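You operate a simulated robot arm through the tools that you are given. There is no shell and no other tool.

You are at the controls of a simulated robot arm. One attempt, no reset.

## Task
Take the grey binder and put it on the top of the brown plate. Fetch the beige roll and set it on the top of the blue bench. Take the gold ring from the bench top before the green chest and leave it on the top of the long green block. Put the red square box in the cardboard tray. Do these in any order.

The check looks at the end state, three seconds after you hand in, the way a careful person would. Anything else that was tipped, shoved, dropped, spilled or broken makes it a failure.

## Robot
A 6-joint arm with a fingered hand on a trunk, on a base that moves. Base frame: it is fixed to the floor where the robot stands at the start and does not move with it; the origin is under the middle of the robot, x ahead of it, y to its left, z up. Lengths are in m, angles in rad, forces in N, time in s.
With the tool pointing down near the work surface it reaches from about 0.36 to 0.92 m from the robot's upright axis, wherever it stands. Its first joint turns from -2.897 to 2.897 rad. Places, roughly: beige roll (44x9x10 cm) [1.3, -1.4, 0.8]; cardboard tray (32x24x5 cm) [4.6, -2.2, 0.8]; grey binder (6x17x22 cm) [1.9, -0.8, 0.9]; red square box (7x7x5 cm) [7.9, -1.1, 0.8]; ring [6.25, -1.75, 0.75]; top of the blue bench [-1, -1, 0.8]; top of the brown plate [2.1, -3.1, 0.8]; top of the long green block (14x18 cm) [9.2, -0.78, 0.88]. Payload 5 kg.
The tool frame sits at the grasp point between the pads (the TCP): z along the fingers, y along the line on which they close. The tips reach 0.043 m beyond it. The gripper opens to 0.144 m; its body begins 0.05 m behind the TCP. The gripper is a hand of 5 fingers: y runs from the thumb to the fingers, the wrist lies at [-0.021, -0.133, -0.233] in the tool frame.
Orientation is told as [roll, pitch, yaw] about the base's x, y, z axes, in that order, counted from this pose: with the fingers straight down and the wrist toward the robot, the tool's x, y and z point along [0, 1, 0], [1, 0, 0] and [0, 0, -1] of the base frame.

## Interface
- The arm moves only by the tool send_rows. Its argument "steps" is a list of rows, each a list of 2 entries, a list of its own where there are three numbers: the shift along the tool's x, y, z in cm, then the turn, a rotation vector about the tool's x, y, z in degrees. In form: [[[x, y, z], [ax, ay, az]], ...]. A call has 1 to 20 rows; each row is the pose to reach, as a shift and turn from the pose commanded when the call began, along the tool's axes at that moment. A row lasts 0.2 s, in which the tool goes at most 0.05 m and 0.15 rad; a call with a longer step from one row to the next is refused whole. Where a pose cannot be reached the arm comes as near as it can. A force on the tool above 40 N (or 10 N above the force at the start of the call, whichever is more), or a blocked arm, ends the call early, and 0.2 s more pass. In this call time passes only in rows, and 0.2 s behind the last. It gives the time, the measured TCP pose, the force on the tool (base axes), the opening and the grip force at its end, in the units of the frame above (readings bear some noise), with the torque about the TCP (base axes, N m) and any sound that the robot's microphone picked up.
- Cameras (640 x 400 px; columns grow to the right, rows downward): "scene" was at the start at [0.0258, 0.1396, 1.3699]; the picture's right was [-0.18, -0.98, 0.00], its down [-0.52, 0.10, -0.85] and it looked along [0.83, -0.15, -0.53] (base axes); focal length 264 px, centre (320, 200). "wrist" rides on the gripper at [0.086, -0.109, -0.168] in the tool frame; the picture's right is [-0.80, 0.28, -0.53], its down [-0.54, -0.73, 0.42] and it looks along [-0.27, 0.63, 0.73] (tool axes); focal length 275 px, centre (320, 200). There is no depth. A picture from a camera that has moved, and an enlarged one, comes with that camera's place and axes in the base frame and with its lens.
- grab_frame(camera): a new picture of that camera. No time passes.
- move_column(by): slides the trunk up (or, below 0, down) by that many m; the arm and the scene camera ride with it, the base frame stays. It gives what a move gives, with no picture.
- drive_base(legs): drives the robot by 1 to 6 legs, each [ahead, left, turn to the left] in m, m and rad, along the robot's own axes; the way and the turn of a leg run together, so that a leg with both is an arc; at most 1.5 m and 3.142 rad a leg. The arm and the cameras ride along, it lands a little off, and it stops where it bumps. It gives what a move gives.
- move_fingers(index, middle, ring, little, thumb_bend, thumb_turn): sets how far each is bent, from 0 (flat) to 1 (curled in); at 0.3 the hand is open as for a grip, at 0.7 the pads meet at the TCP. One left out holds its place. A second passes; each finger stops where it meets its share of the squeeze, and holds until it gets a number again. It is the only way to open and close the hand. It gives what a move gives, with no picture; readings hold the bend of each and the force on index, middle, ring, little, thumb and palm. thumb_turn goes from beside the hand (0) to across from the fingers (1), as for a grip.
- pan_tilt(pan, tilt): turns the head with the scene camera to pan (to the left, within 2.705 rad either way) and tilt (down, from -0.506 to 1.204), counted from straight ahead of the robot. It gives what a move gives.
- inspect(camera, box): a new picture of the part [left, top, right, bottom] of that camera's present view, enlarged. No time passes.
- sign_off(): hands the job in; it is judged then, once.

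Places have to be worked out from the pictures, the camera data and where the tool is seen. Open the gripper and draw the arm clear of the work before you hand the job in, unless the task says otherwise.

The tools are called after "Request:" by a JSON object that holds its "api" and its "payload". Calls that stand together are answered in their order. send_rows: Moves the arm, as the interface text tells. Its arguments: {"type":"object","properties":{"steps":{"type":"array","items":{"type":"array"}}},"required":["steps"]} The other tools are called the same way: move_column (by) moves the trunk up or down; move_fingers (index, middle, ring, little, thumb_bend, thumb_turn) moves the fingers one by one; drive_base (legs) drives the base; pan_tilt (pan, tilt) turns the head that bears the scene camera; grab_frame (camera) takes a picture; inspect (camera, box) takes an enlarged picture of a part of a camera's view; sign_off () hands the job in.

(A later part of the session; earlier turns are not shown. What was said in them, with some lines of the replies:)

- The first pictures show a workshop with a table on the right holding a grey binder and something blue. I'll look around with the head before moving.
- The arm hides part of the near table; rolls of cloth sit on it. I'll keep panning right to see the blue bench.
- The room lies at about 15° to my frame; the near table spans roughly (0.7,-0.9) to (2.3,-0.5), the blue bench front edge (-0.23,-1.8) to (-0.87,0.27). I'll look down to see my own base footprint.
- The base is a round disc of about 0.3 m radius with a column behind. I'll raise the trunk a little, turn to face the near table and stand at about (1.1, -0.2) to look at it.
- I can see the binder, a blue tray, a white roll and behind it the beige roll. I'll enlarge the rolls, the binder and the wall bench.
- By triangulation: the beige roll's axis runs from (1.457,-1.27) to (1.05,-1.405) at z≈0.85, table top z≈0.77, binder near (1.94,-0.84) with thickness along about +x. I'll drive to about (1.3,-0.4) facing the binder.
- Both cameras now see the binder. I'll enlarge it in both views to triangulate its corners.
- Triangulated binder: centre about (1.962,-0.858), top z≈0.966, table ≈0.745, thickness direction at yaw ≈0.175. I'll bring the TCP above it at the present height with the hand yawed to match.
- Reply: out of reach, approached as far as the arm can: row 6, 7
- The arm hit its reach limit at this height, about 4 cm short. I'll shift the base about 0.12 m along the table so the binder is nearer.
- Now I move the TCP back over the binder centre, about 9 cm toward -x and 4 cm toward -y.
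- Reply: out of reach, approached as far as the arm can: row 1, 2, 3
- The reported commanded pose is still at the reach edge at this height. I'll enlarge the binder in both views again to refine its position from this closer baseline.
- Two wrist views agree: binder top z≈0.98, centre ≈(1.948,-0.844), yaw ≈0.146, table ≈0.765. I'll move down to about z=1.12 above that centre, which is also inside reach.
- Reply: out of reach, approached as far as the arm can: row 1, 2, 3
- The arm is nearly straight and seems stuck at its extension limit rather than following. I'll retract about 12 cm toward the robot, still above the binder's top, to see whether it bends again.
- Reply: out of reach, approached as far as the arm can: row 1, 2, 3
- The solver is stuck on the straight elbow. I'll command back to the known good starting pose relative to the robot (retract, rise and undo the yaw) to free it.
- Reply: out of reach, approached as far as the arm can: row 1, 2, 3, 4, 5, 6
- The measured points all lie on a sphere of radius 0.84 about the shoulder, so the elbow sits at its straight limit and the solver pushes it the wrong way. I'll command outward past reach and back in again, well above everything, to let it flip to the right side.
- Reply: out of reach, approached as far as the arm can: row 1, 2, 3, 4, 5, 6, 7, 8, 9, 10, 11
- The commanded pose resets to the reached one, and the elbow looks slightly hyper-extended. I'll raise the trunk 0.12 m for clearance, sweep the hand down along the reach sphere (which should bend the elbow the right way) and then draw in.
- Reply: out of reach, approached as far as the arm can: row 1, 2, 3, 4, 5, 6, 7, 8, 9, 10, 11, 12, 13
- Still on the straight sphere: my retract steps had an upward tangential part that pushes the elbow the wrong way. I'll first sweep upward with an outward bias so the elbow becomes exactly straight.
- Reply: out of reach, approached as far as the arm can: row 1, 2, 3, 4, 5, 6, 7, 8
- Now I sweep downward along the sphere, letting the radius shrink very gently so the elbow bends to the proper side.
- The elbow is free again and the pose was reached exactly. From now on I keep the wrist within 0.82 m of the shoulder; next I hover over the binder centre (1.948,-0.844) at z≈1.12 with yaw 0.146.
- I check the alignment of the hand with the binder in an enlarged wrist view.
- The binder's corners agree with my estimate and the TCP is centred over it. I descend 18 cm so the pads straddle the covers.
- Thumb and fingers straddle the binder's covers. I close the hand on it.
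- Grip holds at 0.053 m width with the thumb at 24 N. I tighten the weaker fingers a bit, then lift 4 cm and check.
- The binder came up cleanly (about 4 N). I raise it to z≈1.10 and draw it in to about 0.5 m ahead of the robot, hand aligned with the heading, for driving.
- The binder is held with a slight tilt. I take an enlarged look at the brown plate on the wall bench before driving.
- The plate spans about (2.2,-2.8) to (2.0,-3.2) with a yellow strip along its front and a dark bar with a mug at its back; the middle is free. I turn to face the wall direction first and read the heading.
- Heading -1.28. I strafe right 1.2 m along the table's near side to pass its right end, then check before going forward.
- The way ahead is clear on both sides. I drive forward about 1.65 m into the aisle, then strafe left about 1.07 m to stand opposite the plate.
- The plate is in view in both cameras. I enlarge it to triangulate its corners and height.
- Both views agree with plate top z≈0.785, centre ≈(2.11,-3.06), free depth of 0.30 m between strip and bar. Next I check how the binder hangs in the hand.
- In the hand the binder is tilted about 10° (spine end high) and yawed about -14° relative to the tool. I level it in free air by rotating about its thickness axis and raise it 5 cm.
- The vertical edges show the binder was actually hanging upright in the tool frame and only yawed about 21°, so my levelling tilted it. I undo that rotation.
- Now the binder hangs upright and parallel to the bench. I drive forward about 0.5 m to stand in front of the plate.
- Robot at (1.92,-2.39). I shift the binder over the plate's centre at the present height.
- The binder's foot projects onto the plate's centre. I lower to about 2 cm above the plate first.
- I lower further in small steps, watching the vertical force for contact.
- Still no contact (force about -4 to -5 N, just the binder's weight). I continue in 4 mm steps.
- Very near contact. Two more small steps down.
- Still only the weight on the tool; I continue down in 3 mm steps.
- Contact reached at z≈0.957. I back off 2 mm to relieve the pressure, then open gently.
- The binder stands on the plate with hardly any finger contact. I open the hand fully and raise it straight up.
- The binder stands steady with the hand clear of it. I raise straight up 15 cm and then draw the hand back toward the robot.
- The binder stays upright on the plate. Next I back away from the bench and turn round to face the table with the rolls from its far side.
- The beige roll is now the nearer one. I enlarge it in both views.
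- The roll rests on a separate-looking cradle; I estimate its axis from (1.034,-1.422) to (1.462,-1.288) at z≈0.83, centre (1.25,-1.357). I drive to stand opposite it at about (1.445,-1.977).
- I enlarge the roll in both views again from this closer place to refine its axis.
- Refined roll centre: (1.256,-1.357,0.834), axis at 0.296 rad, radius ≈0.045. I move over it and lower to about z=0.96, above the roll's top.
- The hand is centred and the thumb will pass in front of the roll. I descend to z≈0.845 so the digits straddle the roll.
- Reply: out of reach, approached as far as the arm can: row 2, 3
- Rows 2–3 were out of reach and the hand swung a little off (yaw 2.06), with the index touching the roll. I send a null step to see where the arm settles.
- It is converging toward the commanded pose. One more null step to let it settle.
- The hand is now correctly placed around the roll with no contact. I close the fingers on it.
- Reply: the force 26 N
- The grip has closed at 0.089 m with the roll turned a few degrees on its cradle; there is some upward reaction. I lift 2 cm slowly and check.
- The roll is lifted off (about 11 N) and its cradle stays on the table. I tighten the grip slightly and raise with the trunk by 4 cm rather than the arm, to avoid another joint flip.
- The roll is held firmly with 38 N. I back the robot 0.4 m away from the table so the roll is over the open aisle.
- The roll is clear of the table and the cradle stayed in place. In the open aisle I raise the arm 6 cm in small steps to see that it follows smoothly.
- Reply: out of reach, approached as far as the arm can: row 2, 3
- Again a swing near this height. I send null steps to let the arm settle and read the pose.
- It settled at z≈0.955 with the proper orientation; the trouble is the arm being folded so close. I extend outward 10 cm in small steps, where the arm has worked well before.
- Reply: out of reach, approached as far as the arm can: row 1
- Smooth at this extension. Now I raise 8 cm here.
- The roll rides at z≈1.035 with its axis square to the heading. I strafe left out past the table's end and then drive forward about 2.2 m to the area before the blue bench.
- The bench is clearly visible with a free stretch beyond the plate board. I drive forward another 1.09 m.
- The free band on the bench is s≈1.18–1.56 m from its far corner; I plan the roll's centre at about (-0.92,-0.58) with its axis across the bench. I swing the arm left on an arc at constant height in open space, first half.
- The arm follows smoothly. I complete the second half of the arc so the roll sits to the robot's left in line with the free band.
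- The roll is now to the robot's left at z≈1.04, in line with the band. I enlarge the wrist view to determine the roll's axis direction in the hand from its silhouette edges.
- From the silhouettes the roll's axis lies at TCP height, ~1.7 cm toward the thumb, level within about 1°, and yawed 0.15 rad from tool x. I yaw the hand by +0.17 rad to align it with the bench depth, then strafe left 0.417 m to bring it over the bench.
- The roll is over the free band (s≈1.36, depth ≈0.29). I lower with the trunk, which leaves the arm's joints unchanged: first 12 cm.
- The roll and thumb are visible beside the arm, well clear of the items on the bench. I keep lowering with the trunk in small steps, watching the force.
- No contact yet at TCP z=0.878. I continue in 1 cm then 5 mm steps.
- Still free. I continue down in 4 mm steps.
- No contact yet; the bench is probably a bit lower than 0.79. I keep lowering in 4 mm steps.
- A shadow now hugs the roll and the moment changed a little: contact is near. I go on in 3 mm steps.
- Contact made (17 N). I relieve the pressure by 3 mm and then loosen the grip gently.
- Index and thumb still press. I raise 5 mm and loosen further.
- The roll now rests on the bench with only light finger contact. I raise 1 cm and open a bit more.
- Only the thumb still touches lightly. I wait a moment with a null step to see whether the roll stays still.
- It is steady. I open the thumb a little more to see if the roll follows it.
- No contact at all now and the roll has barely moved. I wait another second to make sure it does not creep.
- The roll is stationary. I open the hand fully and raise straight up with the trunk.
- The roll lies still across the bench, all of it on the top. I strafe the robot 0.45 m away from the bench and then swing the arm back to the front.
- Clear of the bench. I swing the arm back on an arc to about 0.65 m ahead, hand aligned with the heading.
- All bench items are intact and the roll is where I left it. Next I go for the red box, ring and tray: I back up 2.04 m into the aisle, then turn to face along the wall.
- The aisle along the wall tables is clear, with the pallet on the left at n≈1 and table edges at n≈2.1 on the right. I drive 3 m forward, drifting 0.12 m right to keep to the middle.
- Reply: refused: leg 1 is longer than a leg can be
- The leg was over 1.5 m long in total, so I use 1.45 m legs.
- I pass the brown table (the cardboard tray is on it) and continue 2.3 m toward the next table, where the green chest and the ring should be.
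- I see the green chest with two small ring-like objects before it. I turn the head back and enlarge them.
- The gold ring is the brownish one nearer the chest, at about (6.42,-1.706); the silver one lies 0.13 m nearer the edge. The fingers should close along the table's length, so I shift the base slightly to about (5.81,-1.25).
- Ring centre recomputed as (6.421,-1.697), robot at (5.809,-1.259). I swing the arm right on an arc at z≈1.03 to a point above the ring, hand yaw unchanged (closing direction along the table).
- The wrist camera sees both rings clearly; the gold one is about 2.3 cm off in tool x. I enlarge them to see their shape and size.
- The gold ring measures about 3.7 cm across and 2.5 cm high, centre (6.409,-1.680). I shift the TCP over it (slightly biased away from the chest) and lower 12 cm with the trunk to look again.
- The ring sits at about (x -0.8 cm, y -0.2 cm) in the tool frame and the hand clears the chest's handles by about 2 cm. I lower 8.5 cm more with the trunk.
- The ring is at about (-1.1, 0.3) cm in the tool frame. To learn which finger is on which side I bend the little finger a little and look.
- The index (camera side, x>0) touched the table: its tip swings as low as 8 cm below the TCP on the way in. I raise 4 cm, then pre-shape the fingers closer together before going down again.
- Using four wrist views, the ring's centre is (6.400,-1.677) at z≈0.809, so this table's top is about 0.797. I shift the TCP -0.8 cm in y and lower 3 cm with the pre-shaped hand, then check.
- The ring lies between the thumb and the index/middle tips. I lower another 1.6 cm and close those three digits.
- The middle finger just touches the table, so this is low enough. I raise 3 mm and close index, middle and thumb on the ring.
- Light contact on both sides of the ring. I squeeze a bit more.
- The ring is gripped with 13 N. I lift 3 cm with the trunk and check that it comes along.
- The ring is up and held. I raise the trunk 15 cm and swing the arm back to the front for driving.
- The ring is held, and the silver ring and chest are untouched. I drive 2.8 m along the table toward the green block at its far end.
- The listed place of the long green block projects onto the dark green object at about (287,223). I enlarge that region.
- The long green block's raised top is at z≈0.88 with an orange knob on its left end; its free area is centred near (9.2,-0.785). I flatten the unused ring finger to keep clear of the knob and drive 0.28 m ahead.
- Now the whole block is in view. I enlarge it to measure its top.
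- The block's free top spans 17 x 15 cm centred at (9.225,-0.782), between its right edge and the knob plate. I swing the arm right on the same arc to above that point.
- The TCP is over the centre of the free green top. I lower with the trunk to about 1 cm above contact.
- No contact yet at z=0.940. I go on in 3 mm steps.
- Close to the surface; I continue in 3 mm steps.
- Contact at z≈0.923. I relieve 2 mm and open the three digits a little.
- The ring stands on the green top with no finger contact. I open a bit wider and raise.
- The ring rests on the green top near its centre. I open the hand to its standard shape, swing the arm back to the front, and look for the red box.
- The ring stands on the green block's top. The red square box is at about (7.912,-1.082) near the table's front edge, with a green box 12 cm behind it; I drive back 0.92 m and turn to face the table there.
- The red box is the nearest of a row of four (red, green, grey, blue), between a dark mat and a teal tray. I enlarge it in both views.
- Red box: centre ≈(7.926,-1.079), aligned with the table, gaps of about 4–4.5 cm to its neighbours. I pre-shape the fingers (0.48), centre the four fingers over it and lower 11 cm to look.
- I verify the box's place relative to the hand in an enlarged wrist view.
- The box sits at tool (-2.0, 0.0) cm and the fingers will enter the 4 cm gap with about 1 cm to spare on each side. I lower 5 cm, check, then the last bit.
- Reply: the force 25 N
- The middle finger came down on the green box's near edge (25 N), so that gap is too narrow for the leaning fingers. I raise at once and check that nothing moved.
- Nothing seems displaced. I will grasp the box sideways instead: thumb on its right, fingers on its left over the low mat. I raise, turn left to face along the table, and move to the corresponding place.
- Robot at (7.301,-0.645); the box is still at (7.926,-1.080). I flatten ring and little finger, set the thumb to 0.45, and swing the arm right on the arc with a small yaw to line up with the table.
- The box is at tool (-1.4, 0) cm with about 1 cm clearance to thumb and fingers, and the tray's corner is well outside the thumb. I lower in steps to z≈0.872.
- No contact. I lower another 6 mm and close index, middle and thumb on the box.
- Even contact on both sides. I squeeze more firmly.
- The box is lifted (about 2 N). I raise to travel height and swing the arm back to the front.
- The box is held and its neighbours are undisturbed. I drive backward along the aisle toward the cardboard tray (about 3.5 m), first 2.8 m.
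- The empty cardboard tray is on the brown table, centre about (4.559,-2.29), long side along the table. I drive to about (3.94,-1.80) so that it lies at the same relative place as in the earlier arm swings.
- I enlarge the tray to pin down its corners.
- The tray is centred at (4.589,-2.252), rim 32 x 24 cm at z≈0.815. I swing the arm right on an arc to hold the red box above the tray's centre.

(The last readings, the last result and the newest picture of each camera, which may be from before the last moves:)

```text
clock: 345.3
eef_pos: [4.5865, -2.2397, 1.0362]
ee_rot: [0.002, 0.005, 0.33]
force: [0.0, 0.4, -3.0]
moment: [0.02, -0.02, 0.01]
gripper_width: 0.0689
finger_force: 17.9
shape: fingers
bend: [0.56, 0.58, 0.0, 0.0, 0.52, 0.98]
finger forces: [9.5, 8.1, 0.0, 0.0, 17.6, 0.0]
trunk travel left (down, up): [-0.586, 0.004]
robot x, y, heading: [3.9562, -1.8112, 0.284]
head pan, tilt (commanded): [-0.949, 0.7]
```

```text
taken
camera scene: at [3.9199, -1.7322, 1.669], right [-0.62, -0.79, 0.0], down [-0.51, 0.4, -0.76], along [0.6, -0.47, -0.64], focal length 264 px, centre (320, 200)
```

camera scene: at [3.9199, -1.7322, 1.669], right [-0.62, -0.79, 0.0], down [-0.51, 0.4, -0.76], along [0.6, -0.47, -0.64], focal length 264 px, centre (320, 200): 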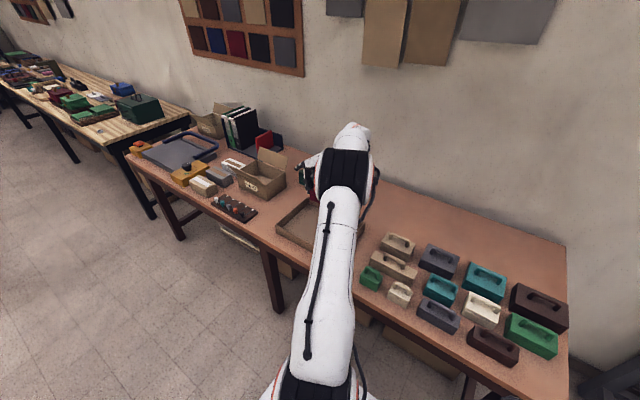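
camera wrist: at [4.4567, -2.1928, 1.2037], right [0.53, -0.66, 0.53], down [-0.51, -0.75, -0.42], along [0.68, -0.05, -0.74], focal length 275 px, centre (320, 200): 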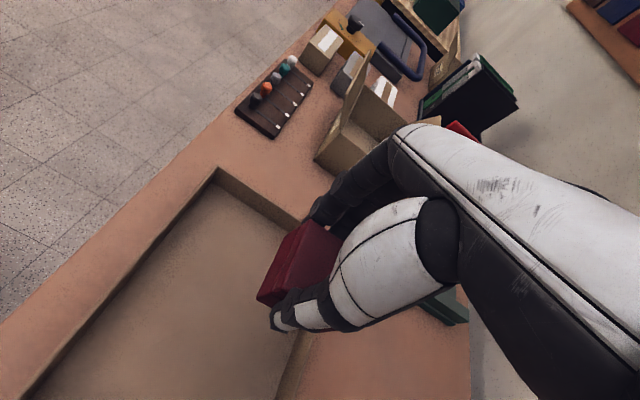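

The box hangs over the tray's interior. I lower 15 cm with the trunk and check, then go on in small steps.

Request:
{"api": "move_column", "payload": {"by": -0.15}}

Request:
{"api": "grab_frame", "payload": {"camera": "wrist"}}

Request:
{"api": "move_column", "payload": {"by": -0.02}}

Request:
{"api": "move_column", "payload": {"by": -0.005}}

Request:
{"api": "move_column", "payload": {"by": -0.004}}

```text
clock: 347.1
eef_pos: [4.5844, -2.2396, 0.8865]
ee_rot: [0.0, 0.005, 0.327]
force: [0.4, 0.6, -0.9]
moment: [0.0, 0.04, 0.03]
gripper_width: 0.0689
finger_force: 17.4
shape: fingers
bend: [0.56, 0.58, 0.0, 0.0, 0.52, 0.98]
finger forces: [9.5, 8.1, 0.0, 0.0, 17.5, 0.0]
trunk travel left (down, up): [-0.436, 0.154]
robot x, y, heading: [3.9598, -1.8083, 0.281]
head pan, tilt (commanded): [-0.949, 0.7]
```

```text
taken
camera wrist: at [4.4569, -2.1922, 1.0539], right [0.53, -0.66, 0.53], down [-0.52, -0.75, -0.42], along [0.68, -0.05, -0.74], focal length 275 px, centre (320, 200)
```

wrist: 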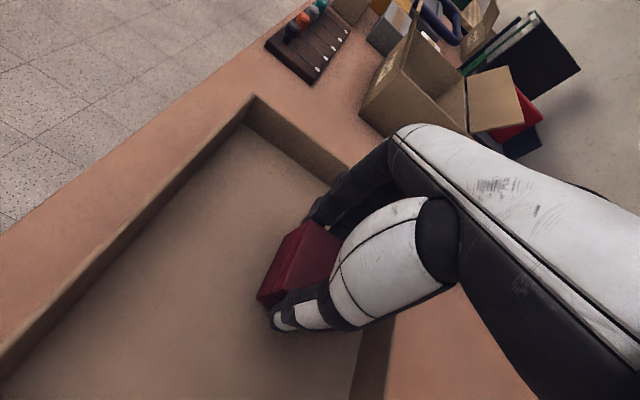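

```text
clock: 347.8
eef_pos: [4.5863, -2.2393, 0.8708]
ee_rot: [-0.006, 0.0, 0.328]
force: [1.3, 1.1, 24.5]
moment: [-0.01, 0.02, 0.07]
gripper_width: 0.0686
finger_force: 19.8
shape: fingers
bend: [0.57, 0.58, 0.0, 0.0, 0.52, 0.98]
finger forces: [9.9, 9.9, 0.0, 0.0, 19.3, 0.1]
trunk travel left (down, up): [-0.416, 0.174]
robot x, y, heading: [3.9571, -1.8125, 0.288]
head pan, tilt (commanded): [-0.949, 0.7]
```

```text
clock: 348.3
eef_pos: [4.5863, -2.2378, 0.8624]
ee_rot: [-0.003, 0.004, 0.327]
force: [2.1, 1.2, 24.9]
moment: [0.06, -0.1, 0.01]
gripper_width: 0.0689
finger_force: 21.7
shape: fingers
bend: [0.56, 0.58, 0.0, 0.0, 0.52, 0.98]
finger forces: [11.3, 10.3, 0.1, 0.1, 22.5, 0.0]
trunk travel left (down, up): [-0.411, 0.179]
robot x, y, heading: [3.9566, -1.8138, 0.287]
head pan, tilt (commanded): [-0.949, 0.7]
```

```text
clock: 348.8
eef_pos: [4.5859, -2.239, 0.8618]
ee_rot: [-0.007, 0.002, 0.326]
force: [0.5, 3.3, 37.3]
moment: [0.06, 0.1, 0.09]
gripper_width: 0.0691
finger_force: 24.0
shape: fingers
bend: [0.56, 0.58, 0.0, 0.0, 0.53, 0.98]
finger forces: [11.4, 11.0, 0.1, 0.0, 25.2, 0.0]
trunk travel left (down, up): [-0.407, 0.183]
robot x, y, heading: [3.956, -1.8094, 0.294]
head pan, tilt (commanded): [-0.949, 0.7]
```

Contact came earlier than expected (the tray floor is near z≈0.80) and I am pressing at 37 N. I raise 1 cm at once to relieve it.

Request:
{"api": "move_column", "payload": {"by": 0.008}}

Request:
{"api": "grab_frame", "payload": {"camera": "wrist"}}

Request:
{"api": "inspect", "payload": {"camera": "wrist", "box": [200, 140, 400, 340]}}

```text
clock: 349.4
eef_pos: [4.5844, -2.2391, 0.8631]
ee_rot: [0.001, 0.008, 0.327]
force: [4.3, -0.6, 10.2]
moment: [0.06, -0.56, 0.03]
gripper_width: 0.0695
finger_force: 20.1
shape: fingers
bend: [0.56, 0.58, 0.0, 0.0, 0.53, 0.98]
finger forces: [11.2, 10.6, 0.1, 0.1, 18.4, 0.1]
trunk travel left (down, up): [-0.415, 0.175]
robot x, y, heading: [3.9544, -1.8144, 0.282]
head pan, tilt (commanded): [-0.949, 0.7]
```

```text
taken
camera wrist: at [4.4565, -2.1917, 1.0313], right [0.53, -0.66, 0.53], down [-0.52, -0.75, -0.42], along [0.67, -0.05, -0.74], focal length 275 px, centre (320, 200)
```

wrist: 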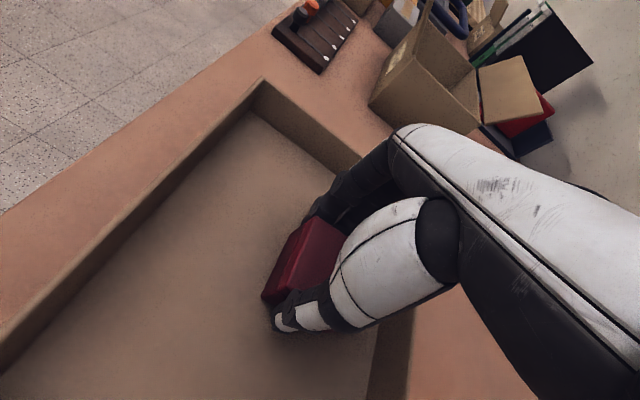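

```text
2.00 times, centred on (300, 240) of wrist
camera zoom: at [4.4565, -2.1917, 1.0313], right [0.53, -0.66, 0.53], down [-0.52, -0.75, -0.42], along [0.67, -0.05, -0.74], focal length 551 px, centre (360, 120)
```

zoom: 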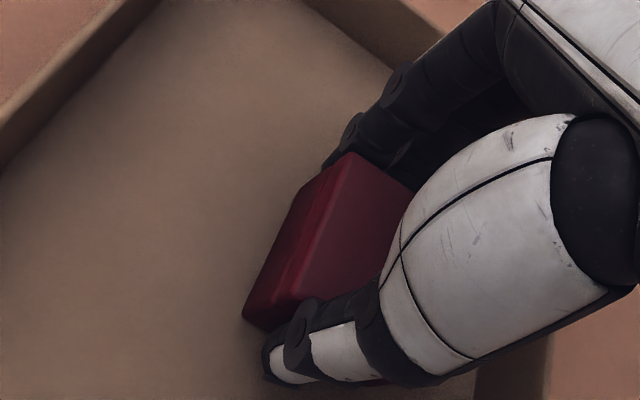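

The box stands in the tray. I raise 4 mm more and open the digits in stages.

Request:
{"api": "move_column", "payload": {"by": 0.004}}

Request:
{"api": "move_fingers", "payload": {"index": 0.52, "middle": 0.53, "thumb_bend": 0.48}}

Request:
{"api": "inspect", "payload": {"camera": "wrist", "box": [200, 140, 400, 340]}}

```text
clock: 349.9
eef_pos: [4.5847, -2.2388, 0.8668]
ee_rot: [0.001, 0.011, 0.328]
force: [-0.5, 0.5, -1.3]
moment: [0.0, 0.0, 0.0]
gripper_width: 0.0691
finger_force: 17.6
shape: fingers
bend: [0.56, 0.58, 0.0, 0.0, 0.53, 0.98]
finger forces: [9.5, 7.7, 0.1, 0.0, 17.9, 0.0]
trunk travel left (down, up): [-0.419, 0.171]
robot x, y, heading: [3.9587, -1.8109, 0.284]
head pan, tilt (commanded): [-0.949, 0.7]
```

```text
clock: 350.9
eef_pos: [4.5856, -2.2408, 0.8691]
ee_rot: [-0.001, 0.006, 0.326]
force: [-0.1, -0.2, 0.2]
moment: [0.0, 0.01, -0.03]
gripper_width: 0.0783
finger_force: 0.0
shape: fingers
bend: [0.52, 0.53, 0.0, 0.0, 0.48, 0.98]
finger forces: [0.0, 0.0, 0.0, 0.1, 0.1, 0.1]
trunk travel left (down, up): [-0.419, 0.171]
robot x, y, heading: [3.9565, -1.8092, 0.284]
head pan, tilt (commanded): [-0.949, 0.7]
```

```text
2.00 times, centred on (300, 240) of wrist
camera zoom: at [4.4569, -2.1921, 1.0368], right [0.53, -0.66, 0.53], down [-0.52, -0.75, -0.42], along [0.68, -0.05, -0.74], focal length 551 px, centre (360, 120)
```

zoom: 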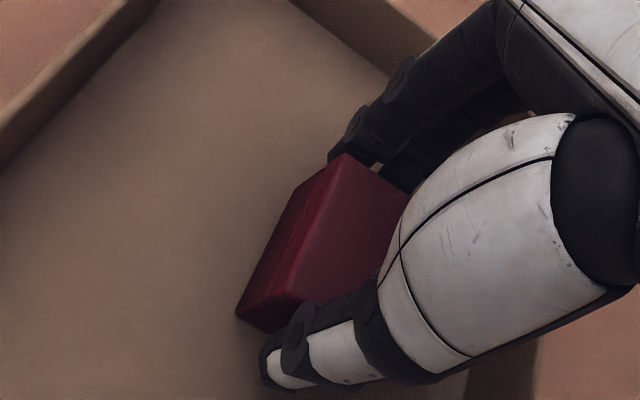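

Released with no contact left. I raise the hand straight up and look at the box in the tray.

Request:
{"api": "move_column", "payload": {"by": 0.06}}

Request:
{"api": "move_column", "payload": {"by": 0.105}}

Request:
{"api": "grab_frame", "payload": {"camera": "wrist"}}

```text
clock: 351.9
eef_pos: [4.5869, -2.2401, 0.9286]
ee_rot: [0.001, 0.008, 0.328]
force: [0.2, 0.6, 0.0]
moment: [-0.01, 0.0, -0.03]
gripper_width: 0.0783
finger_force: 0.0
shape: fingers
bend: [0.52, 0.53, 0.0, 0.0, 0.48, 0.98]
finger forces: [0.0, 0.0, 0.1, 0.0, 0.1, 0.1]
trunk travel left (down, up): [-0.479, 0.111]
robot x, y, heading: [3.9562, -1.8111, 0.279]
head pan, tilt (commanded): [-0.949, 0.7]
```

```text
clock: 353.3
eef_pos: [4.585, -2.2393, 1.0335]
ee_rot: [-0.001, 0.005, 0.326]
force: [-0.6, 0.4, 0.2]
moment: [-0.01, -0.01, -0.01]
gripper_width: 0.0782
finger_force: 0.1
shape: fingers
bend: [0.52, 0.53, 0.0, 0.0, 0.48, 0.98]
finger forces: [0.1, 0.0, 0.0, 0.1, 0.0, 0.1]
trunk travel left (down, up): [-0.584, 0.006]
robot x, y, heading: [3.9538, -1.8109, 0.283]
head pan, tilt (commanded): [-0.949, 0.7]
```

```text
taken
camera wrist: at [4.457, -2.1922, 1.2016], right [0.53, -0.66, 0.53], down [-0.52, -0.75, -0.42], along [0.68, -0.05, -0.74], focal length 275 px, centre (320, 200)
```

wrist: 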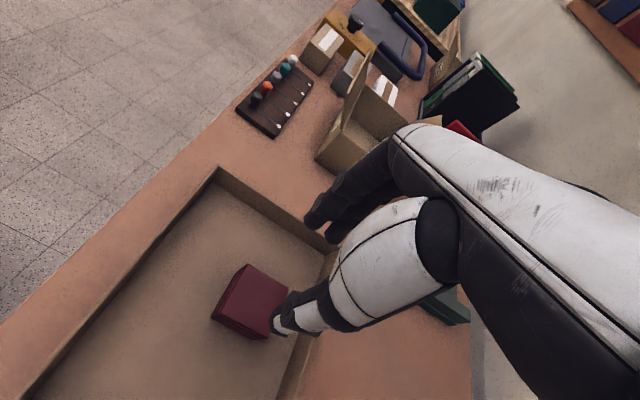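

The red box sits upright inside the tray. I swing the arm back to the front, open the hand fully and check the tray with the scene camera.

Request:
{"api": "send_rows", "payload": {"steps": [[[1.54, 1.57, 0], [0, 0, 0]], [[4.76, 4.88, 0], [0, 0, 0]], [[8.26, 8.07, 0], [0, 0, 0]], [[11.88, 11.1, 0], [0, 0, 0]], [[15.83, 13.88, 0], [0, 0, 0]], [[19.77, 16.64, 0], [0, 0, 0]], [[23.88, 19.14, 0], [0, 0, 0]], [[28.14, 21.38, 0], [0, 0, 0]], [[32.55, 23.33, 0], [0, 0, 0]], [[37.06, 24.99, 0], [0, 0, 0]], [[41.68, 26.36, 0], [0, 0, 0]], [[46.37, 27.42, 0], [0, 0, 0]], [[51.13, 28.18, 0], [0, 0, 0]], [[55.89, 27.96, 0], [0, 0, 0]], [[58.51, 24.75, 0], [0, 0, 0]], [[59.4, 20.89, 0], [0, 0, 0]]]}}

Request:
{"api": "move_fingers", "payload": {"index": 0.3, "middle": 0.3, "ring": 0.3, "little": 0.3, "thumb_bend": 0.3}}

Request:
{"api": "grab_frame", "payload": {"camera": "scene"}}

Request:
{"api": "inspect", "payload": {"camera": "scene", "box": [240, 160, 400, 290]}}

```text
clock: 356.7
eef_pos: [4.5893, -1.6085, 1.033]
ee_rot: [0.0, 0.006, 0.326]
force: [-0.3, 1.4, 0.9]
moment: [0.01, -0.05, -0.02]
gripper_width: 0.0781
finger_force: 0.0
shape: fingers
bend: [0.52, 0.53, 0.0, 0.0, 0.48, 0.98]
finger forces: [0.0, 0.0, 0.0, 0.0, 0.1, 0.0]
trunk travel left (down, up): [-0.584, 0.006]
robot x, y, heading: [3.9591, -1.8074, 0.288]
head pan, tilt (commanded): [-0.949, 0.7]
```

```text
clock: 357.7
eef_pos: [4.5908, -1.6089, 1.0343]
ee_rot: [0.0, 0.005, 0.326]
force: [-0.3, -0.4, 0.4]
moment: [0.01, 0.02, 0.0]
gripper_width: 0.1495
finger_force: 0.0
shape: fingers
bend: [0.3, 0.3, 0.3, 0.3, 0.3, 0.96]
finger forces: [0.0, 0.0, 0.0, 0.0, 0.0, 0.0]
trunk travel left (down, up): [-0.584, 0.006]
robot x, y, heading: [3.9559, -1.81, 0.286]
head pan, tilt (commanded): [-0.949, 0.7]
```

```text
taken
camera scene: at [3.9199, -1.7316, 1.667], right [-0.62, -0.79, 0.0], down [-0.51, 0.4, -0.76], along [0.6, -0.47, -0.64], focal length 264 px, centre (320, 200)
```

scene: 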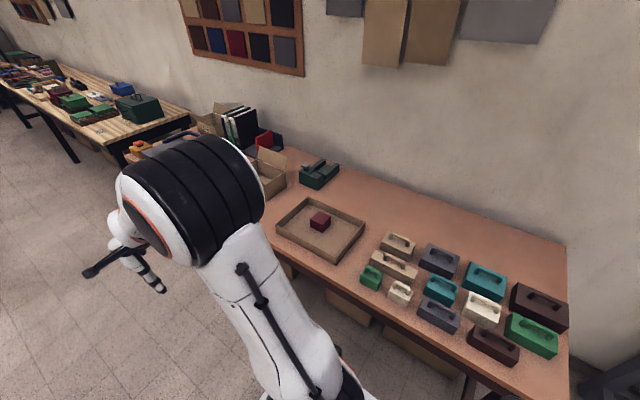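

```text
3.08 times, centred on (320, 225) of scene
camera zoom: at [3.9199, -1.7316, 1.667], right [-0.62, -0.79, 0.0], down [-0.51, 0.4, -0.76], along [0.6, -0.47, -0.64], focal length 814 px, centre (320, 123)
```

zoom: 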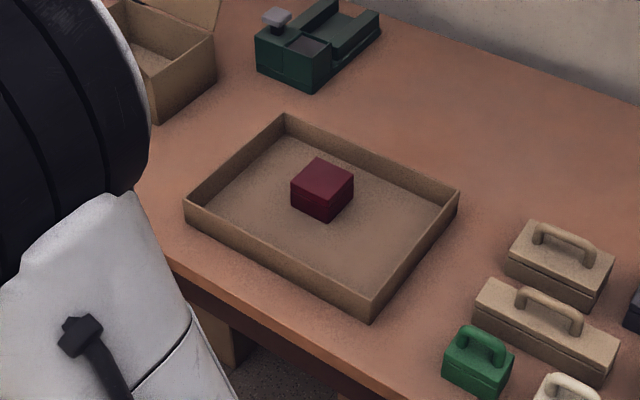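

All four tasks look done. I look back toward the binder and the blue bench to confirm they are still as I left them.

Request:
{"api": "pan_tilt", "payload": {"pan": -2.65, "tilt": 0.3}}

Request:
{"api": "grab_frame", "payload": {"camera": "scene"}}

Request:
{"api": "pan_tilt", "payload": {"pan": 2.65, "tilt": 0.25}}

Request:
{"api": "grab_frame", "payload": {"camera": "scene"}}

```text
clock: 359.4
eef_pos: [4.5898, -1.6093, 1.033]
ee_rot: [0.0, 0.005, 0.325]
force: [0.7, 0.2, 0.3]
moment: [0.01, -0.01, 0.0]
gripper_width: 0.1495
finger_force: 0.0
shape: fingers
bend: [0.3, 0.3, 0.3, 0.3, 0.3, 0.96]
finger forces: [0.0, 0.1, 0.1, 0.0, 0.0, 0.0]
trunk travel left (down, up): [-0.584, 0.006]
robot x, y, heading: [3.9561, -1.8107, 0.288]
head pan, tilt (commanded): [-2.649, 0.3]
```

```text
taken
camera scene: at [3.7866, -1.7448, 1.7031], right [-0.7, 0.71, 0.0], down [0.21, 0.21, -0.96], along [-0.68, -0.67, -0.3], focal length 264 px, centre (320, 200)
```

scene: 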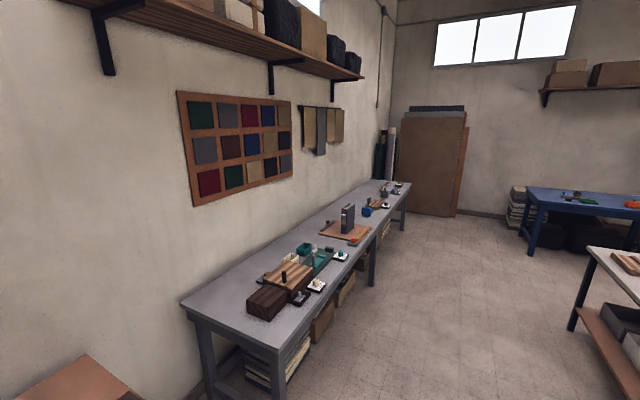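

```text
clock: 363.6
eef_pos: [4.5901, -1.6095, 1.0329]
ee_rot: [0.001, 0.005, 0.327]
force: [0.0, -0.1, -0.3]
moment: [-0.01, 0.01, 0.0]
gripper_width: 0.1495
finger_force: 0.0
shape: fingers
bend: [0.3, 0.3, 0.3, 0.3, 0.3, 0.96]
finger forces: [0.1, 0.1, 0.0, 0.1, 0.1, 0.0]
trunk travel left (down, up): [-0.584, 0.006]
robot x, y, heading: [3.9585, -1.8126, 0.285]
head pan, tilt (commanded): [2.649, 0.25]
```

```text
taken
camera scene: at [3.7617, -1.66, 1.7078], right [0.21, 0.98, 0.0], down [0.24, -0.05, -0.97], along [-0.95, 0.2, -0.25], focal length 264 px, centre (320, 200)
```

scene: 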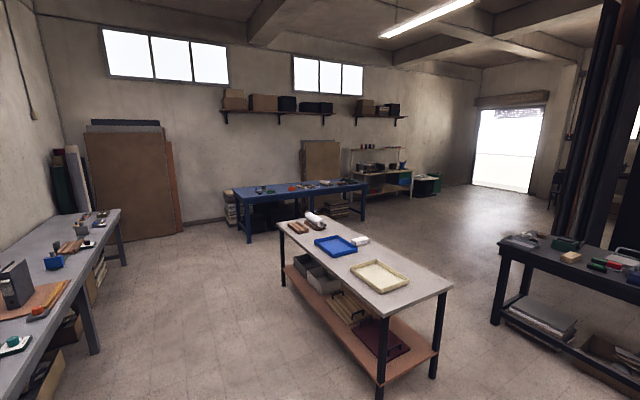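

Request:
{"api": "inspect", "payload": {"camera": "scene", "box": [225, 165, 385, 245]}}

Request:
{"api": "inspect", "payload": {"camera": "scene", "box": [0, 230, 130, 340]}}

```text
4.00 times, centred on (305, 205) of scene
camera zoom: at [3.7617, -1.66, 1.7078], right [0.21, 0.98, 0.0], down [0.24, -0.05, -0.97], along [-0.95, 0.2, -0.25], focal length 1058 px, centre (380, 180)
```

zoom: 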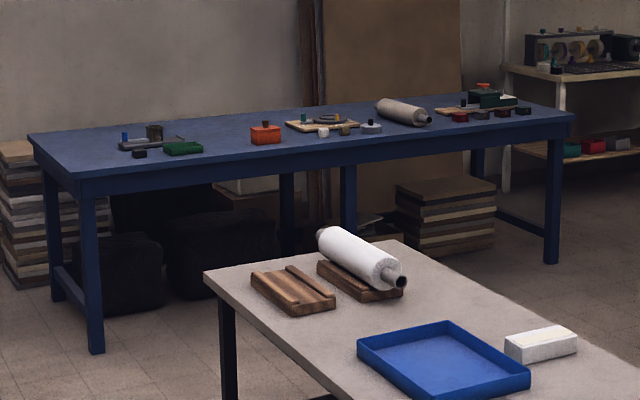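

```text
3.64 times, centred on (65, 285) of scene
camera zoom: at [3.7617, -1.66, 1.7078], right [0.21, 0.98, 0.0], down [0.24, -0.05, -0.97], along [-0.95, 0.2, -0.25], focal length 962 px, centre (1247, -109)
```

zoom: 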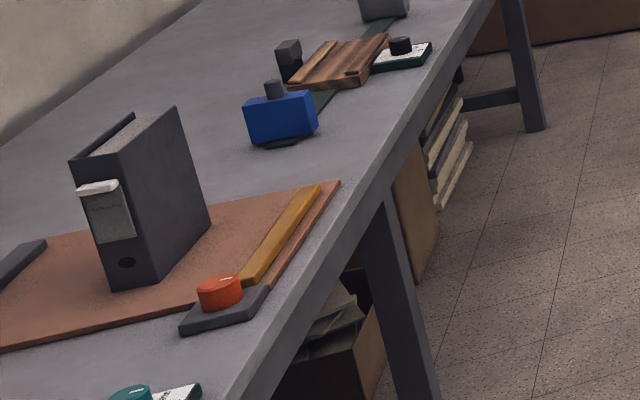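

The binder stands on the plate, the roll lies still on the blue bench, the ring is on the green block, and the red box is in the tray. The hand is open and clear of the work, so I hand the job in.

Request:
{"api": "sign_off", "payload": {}}

```text
The job is handed in.
```

All four items were moved and the job is handed in. The last pictures show each one in place:

- **Grey binder:** it stands upright in the middle of the brown plate, between the yellow strip and the dark bar.
- **Beige roll:** it lies across the blue bench in the gap between the two boards. It rested on a separate cradle, which I left on the first table. On the bench the roll is loose, but it had not moved when I looked again near the end.
- **Gold ring:** it stands near the middle of the free top of the long green block. I took the bronze-coloured one, the nearer of the two rings to the green chest, and left the silver one where it was.
- **Red square box:** it sits upright inside the cardboard tray.

Some contacts and pressing happened along the way:

- **Green box:** on the first try at the red box, my middle finger pressed on the edge of the green box behind it with about 25 N. It looked unmoved in the pictures afterwards.
- **Tray:** I set the red box down in the tray harder than planned, at about 37 N. The box and tray look fine.
- **Beige roll:** a finger nudged it about half a centimetre on its cradle before I gripped it.

At hand-in the hand was open and the arm clear of the tables.
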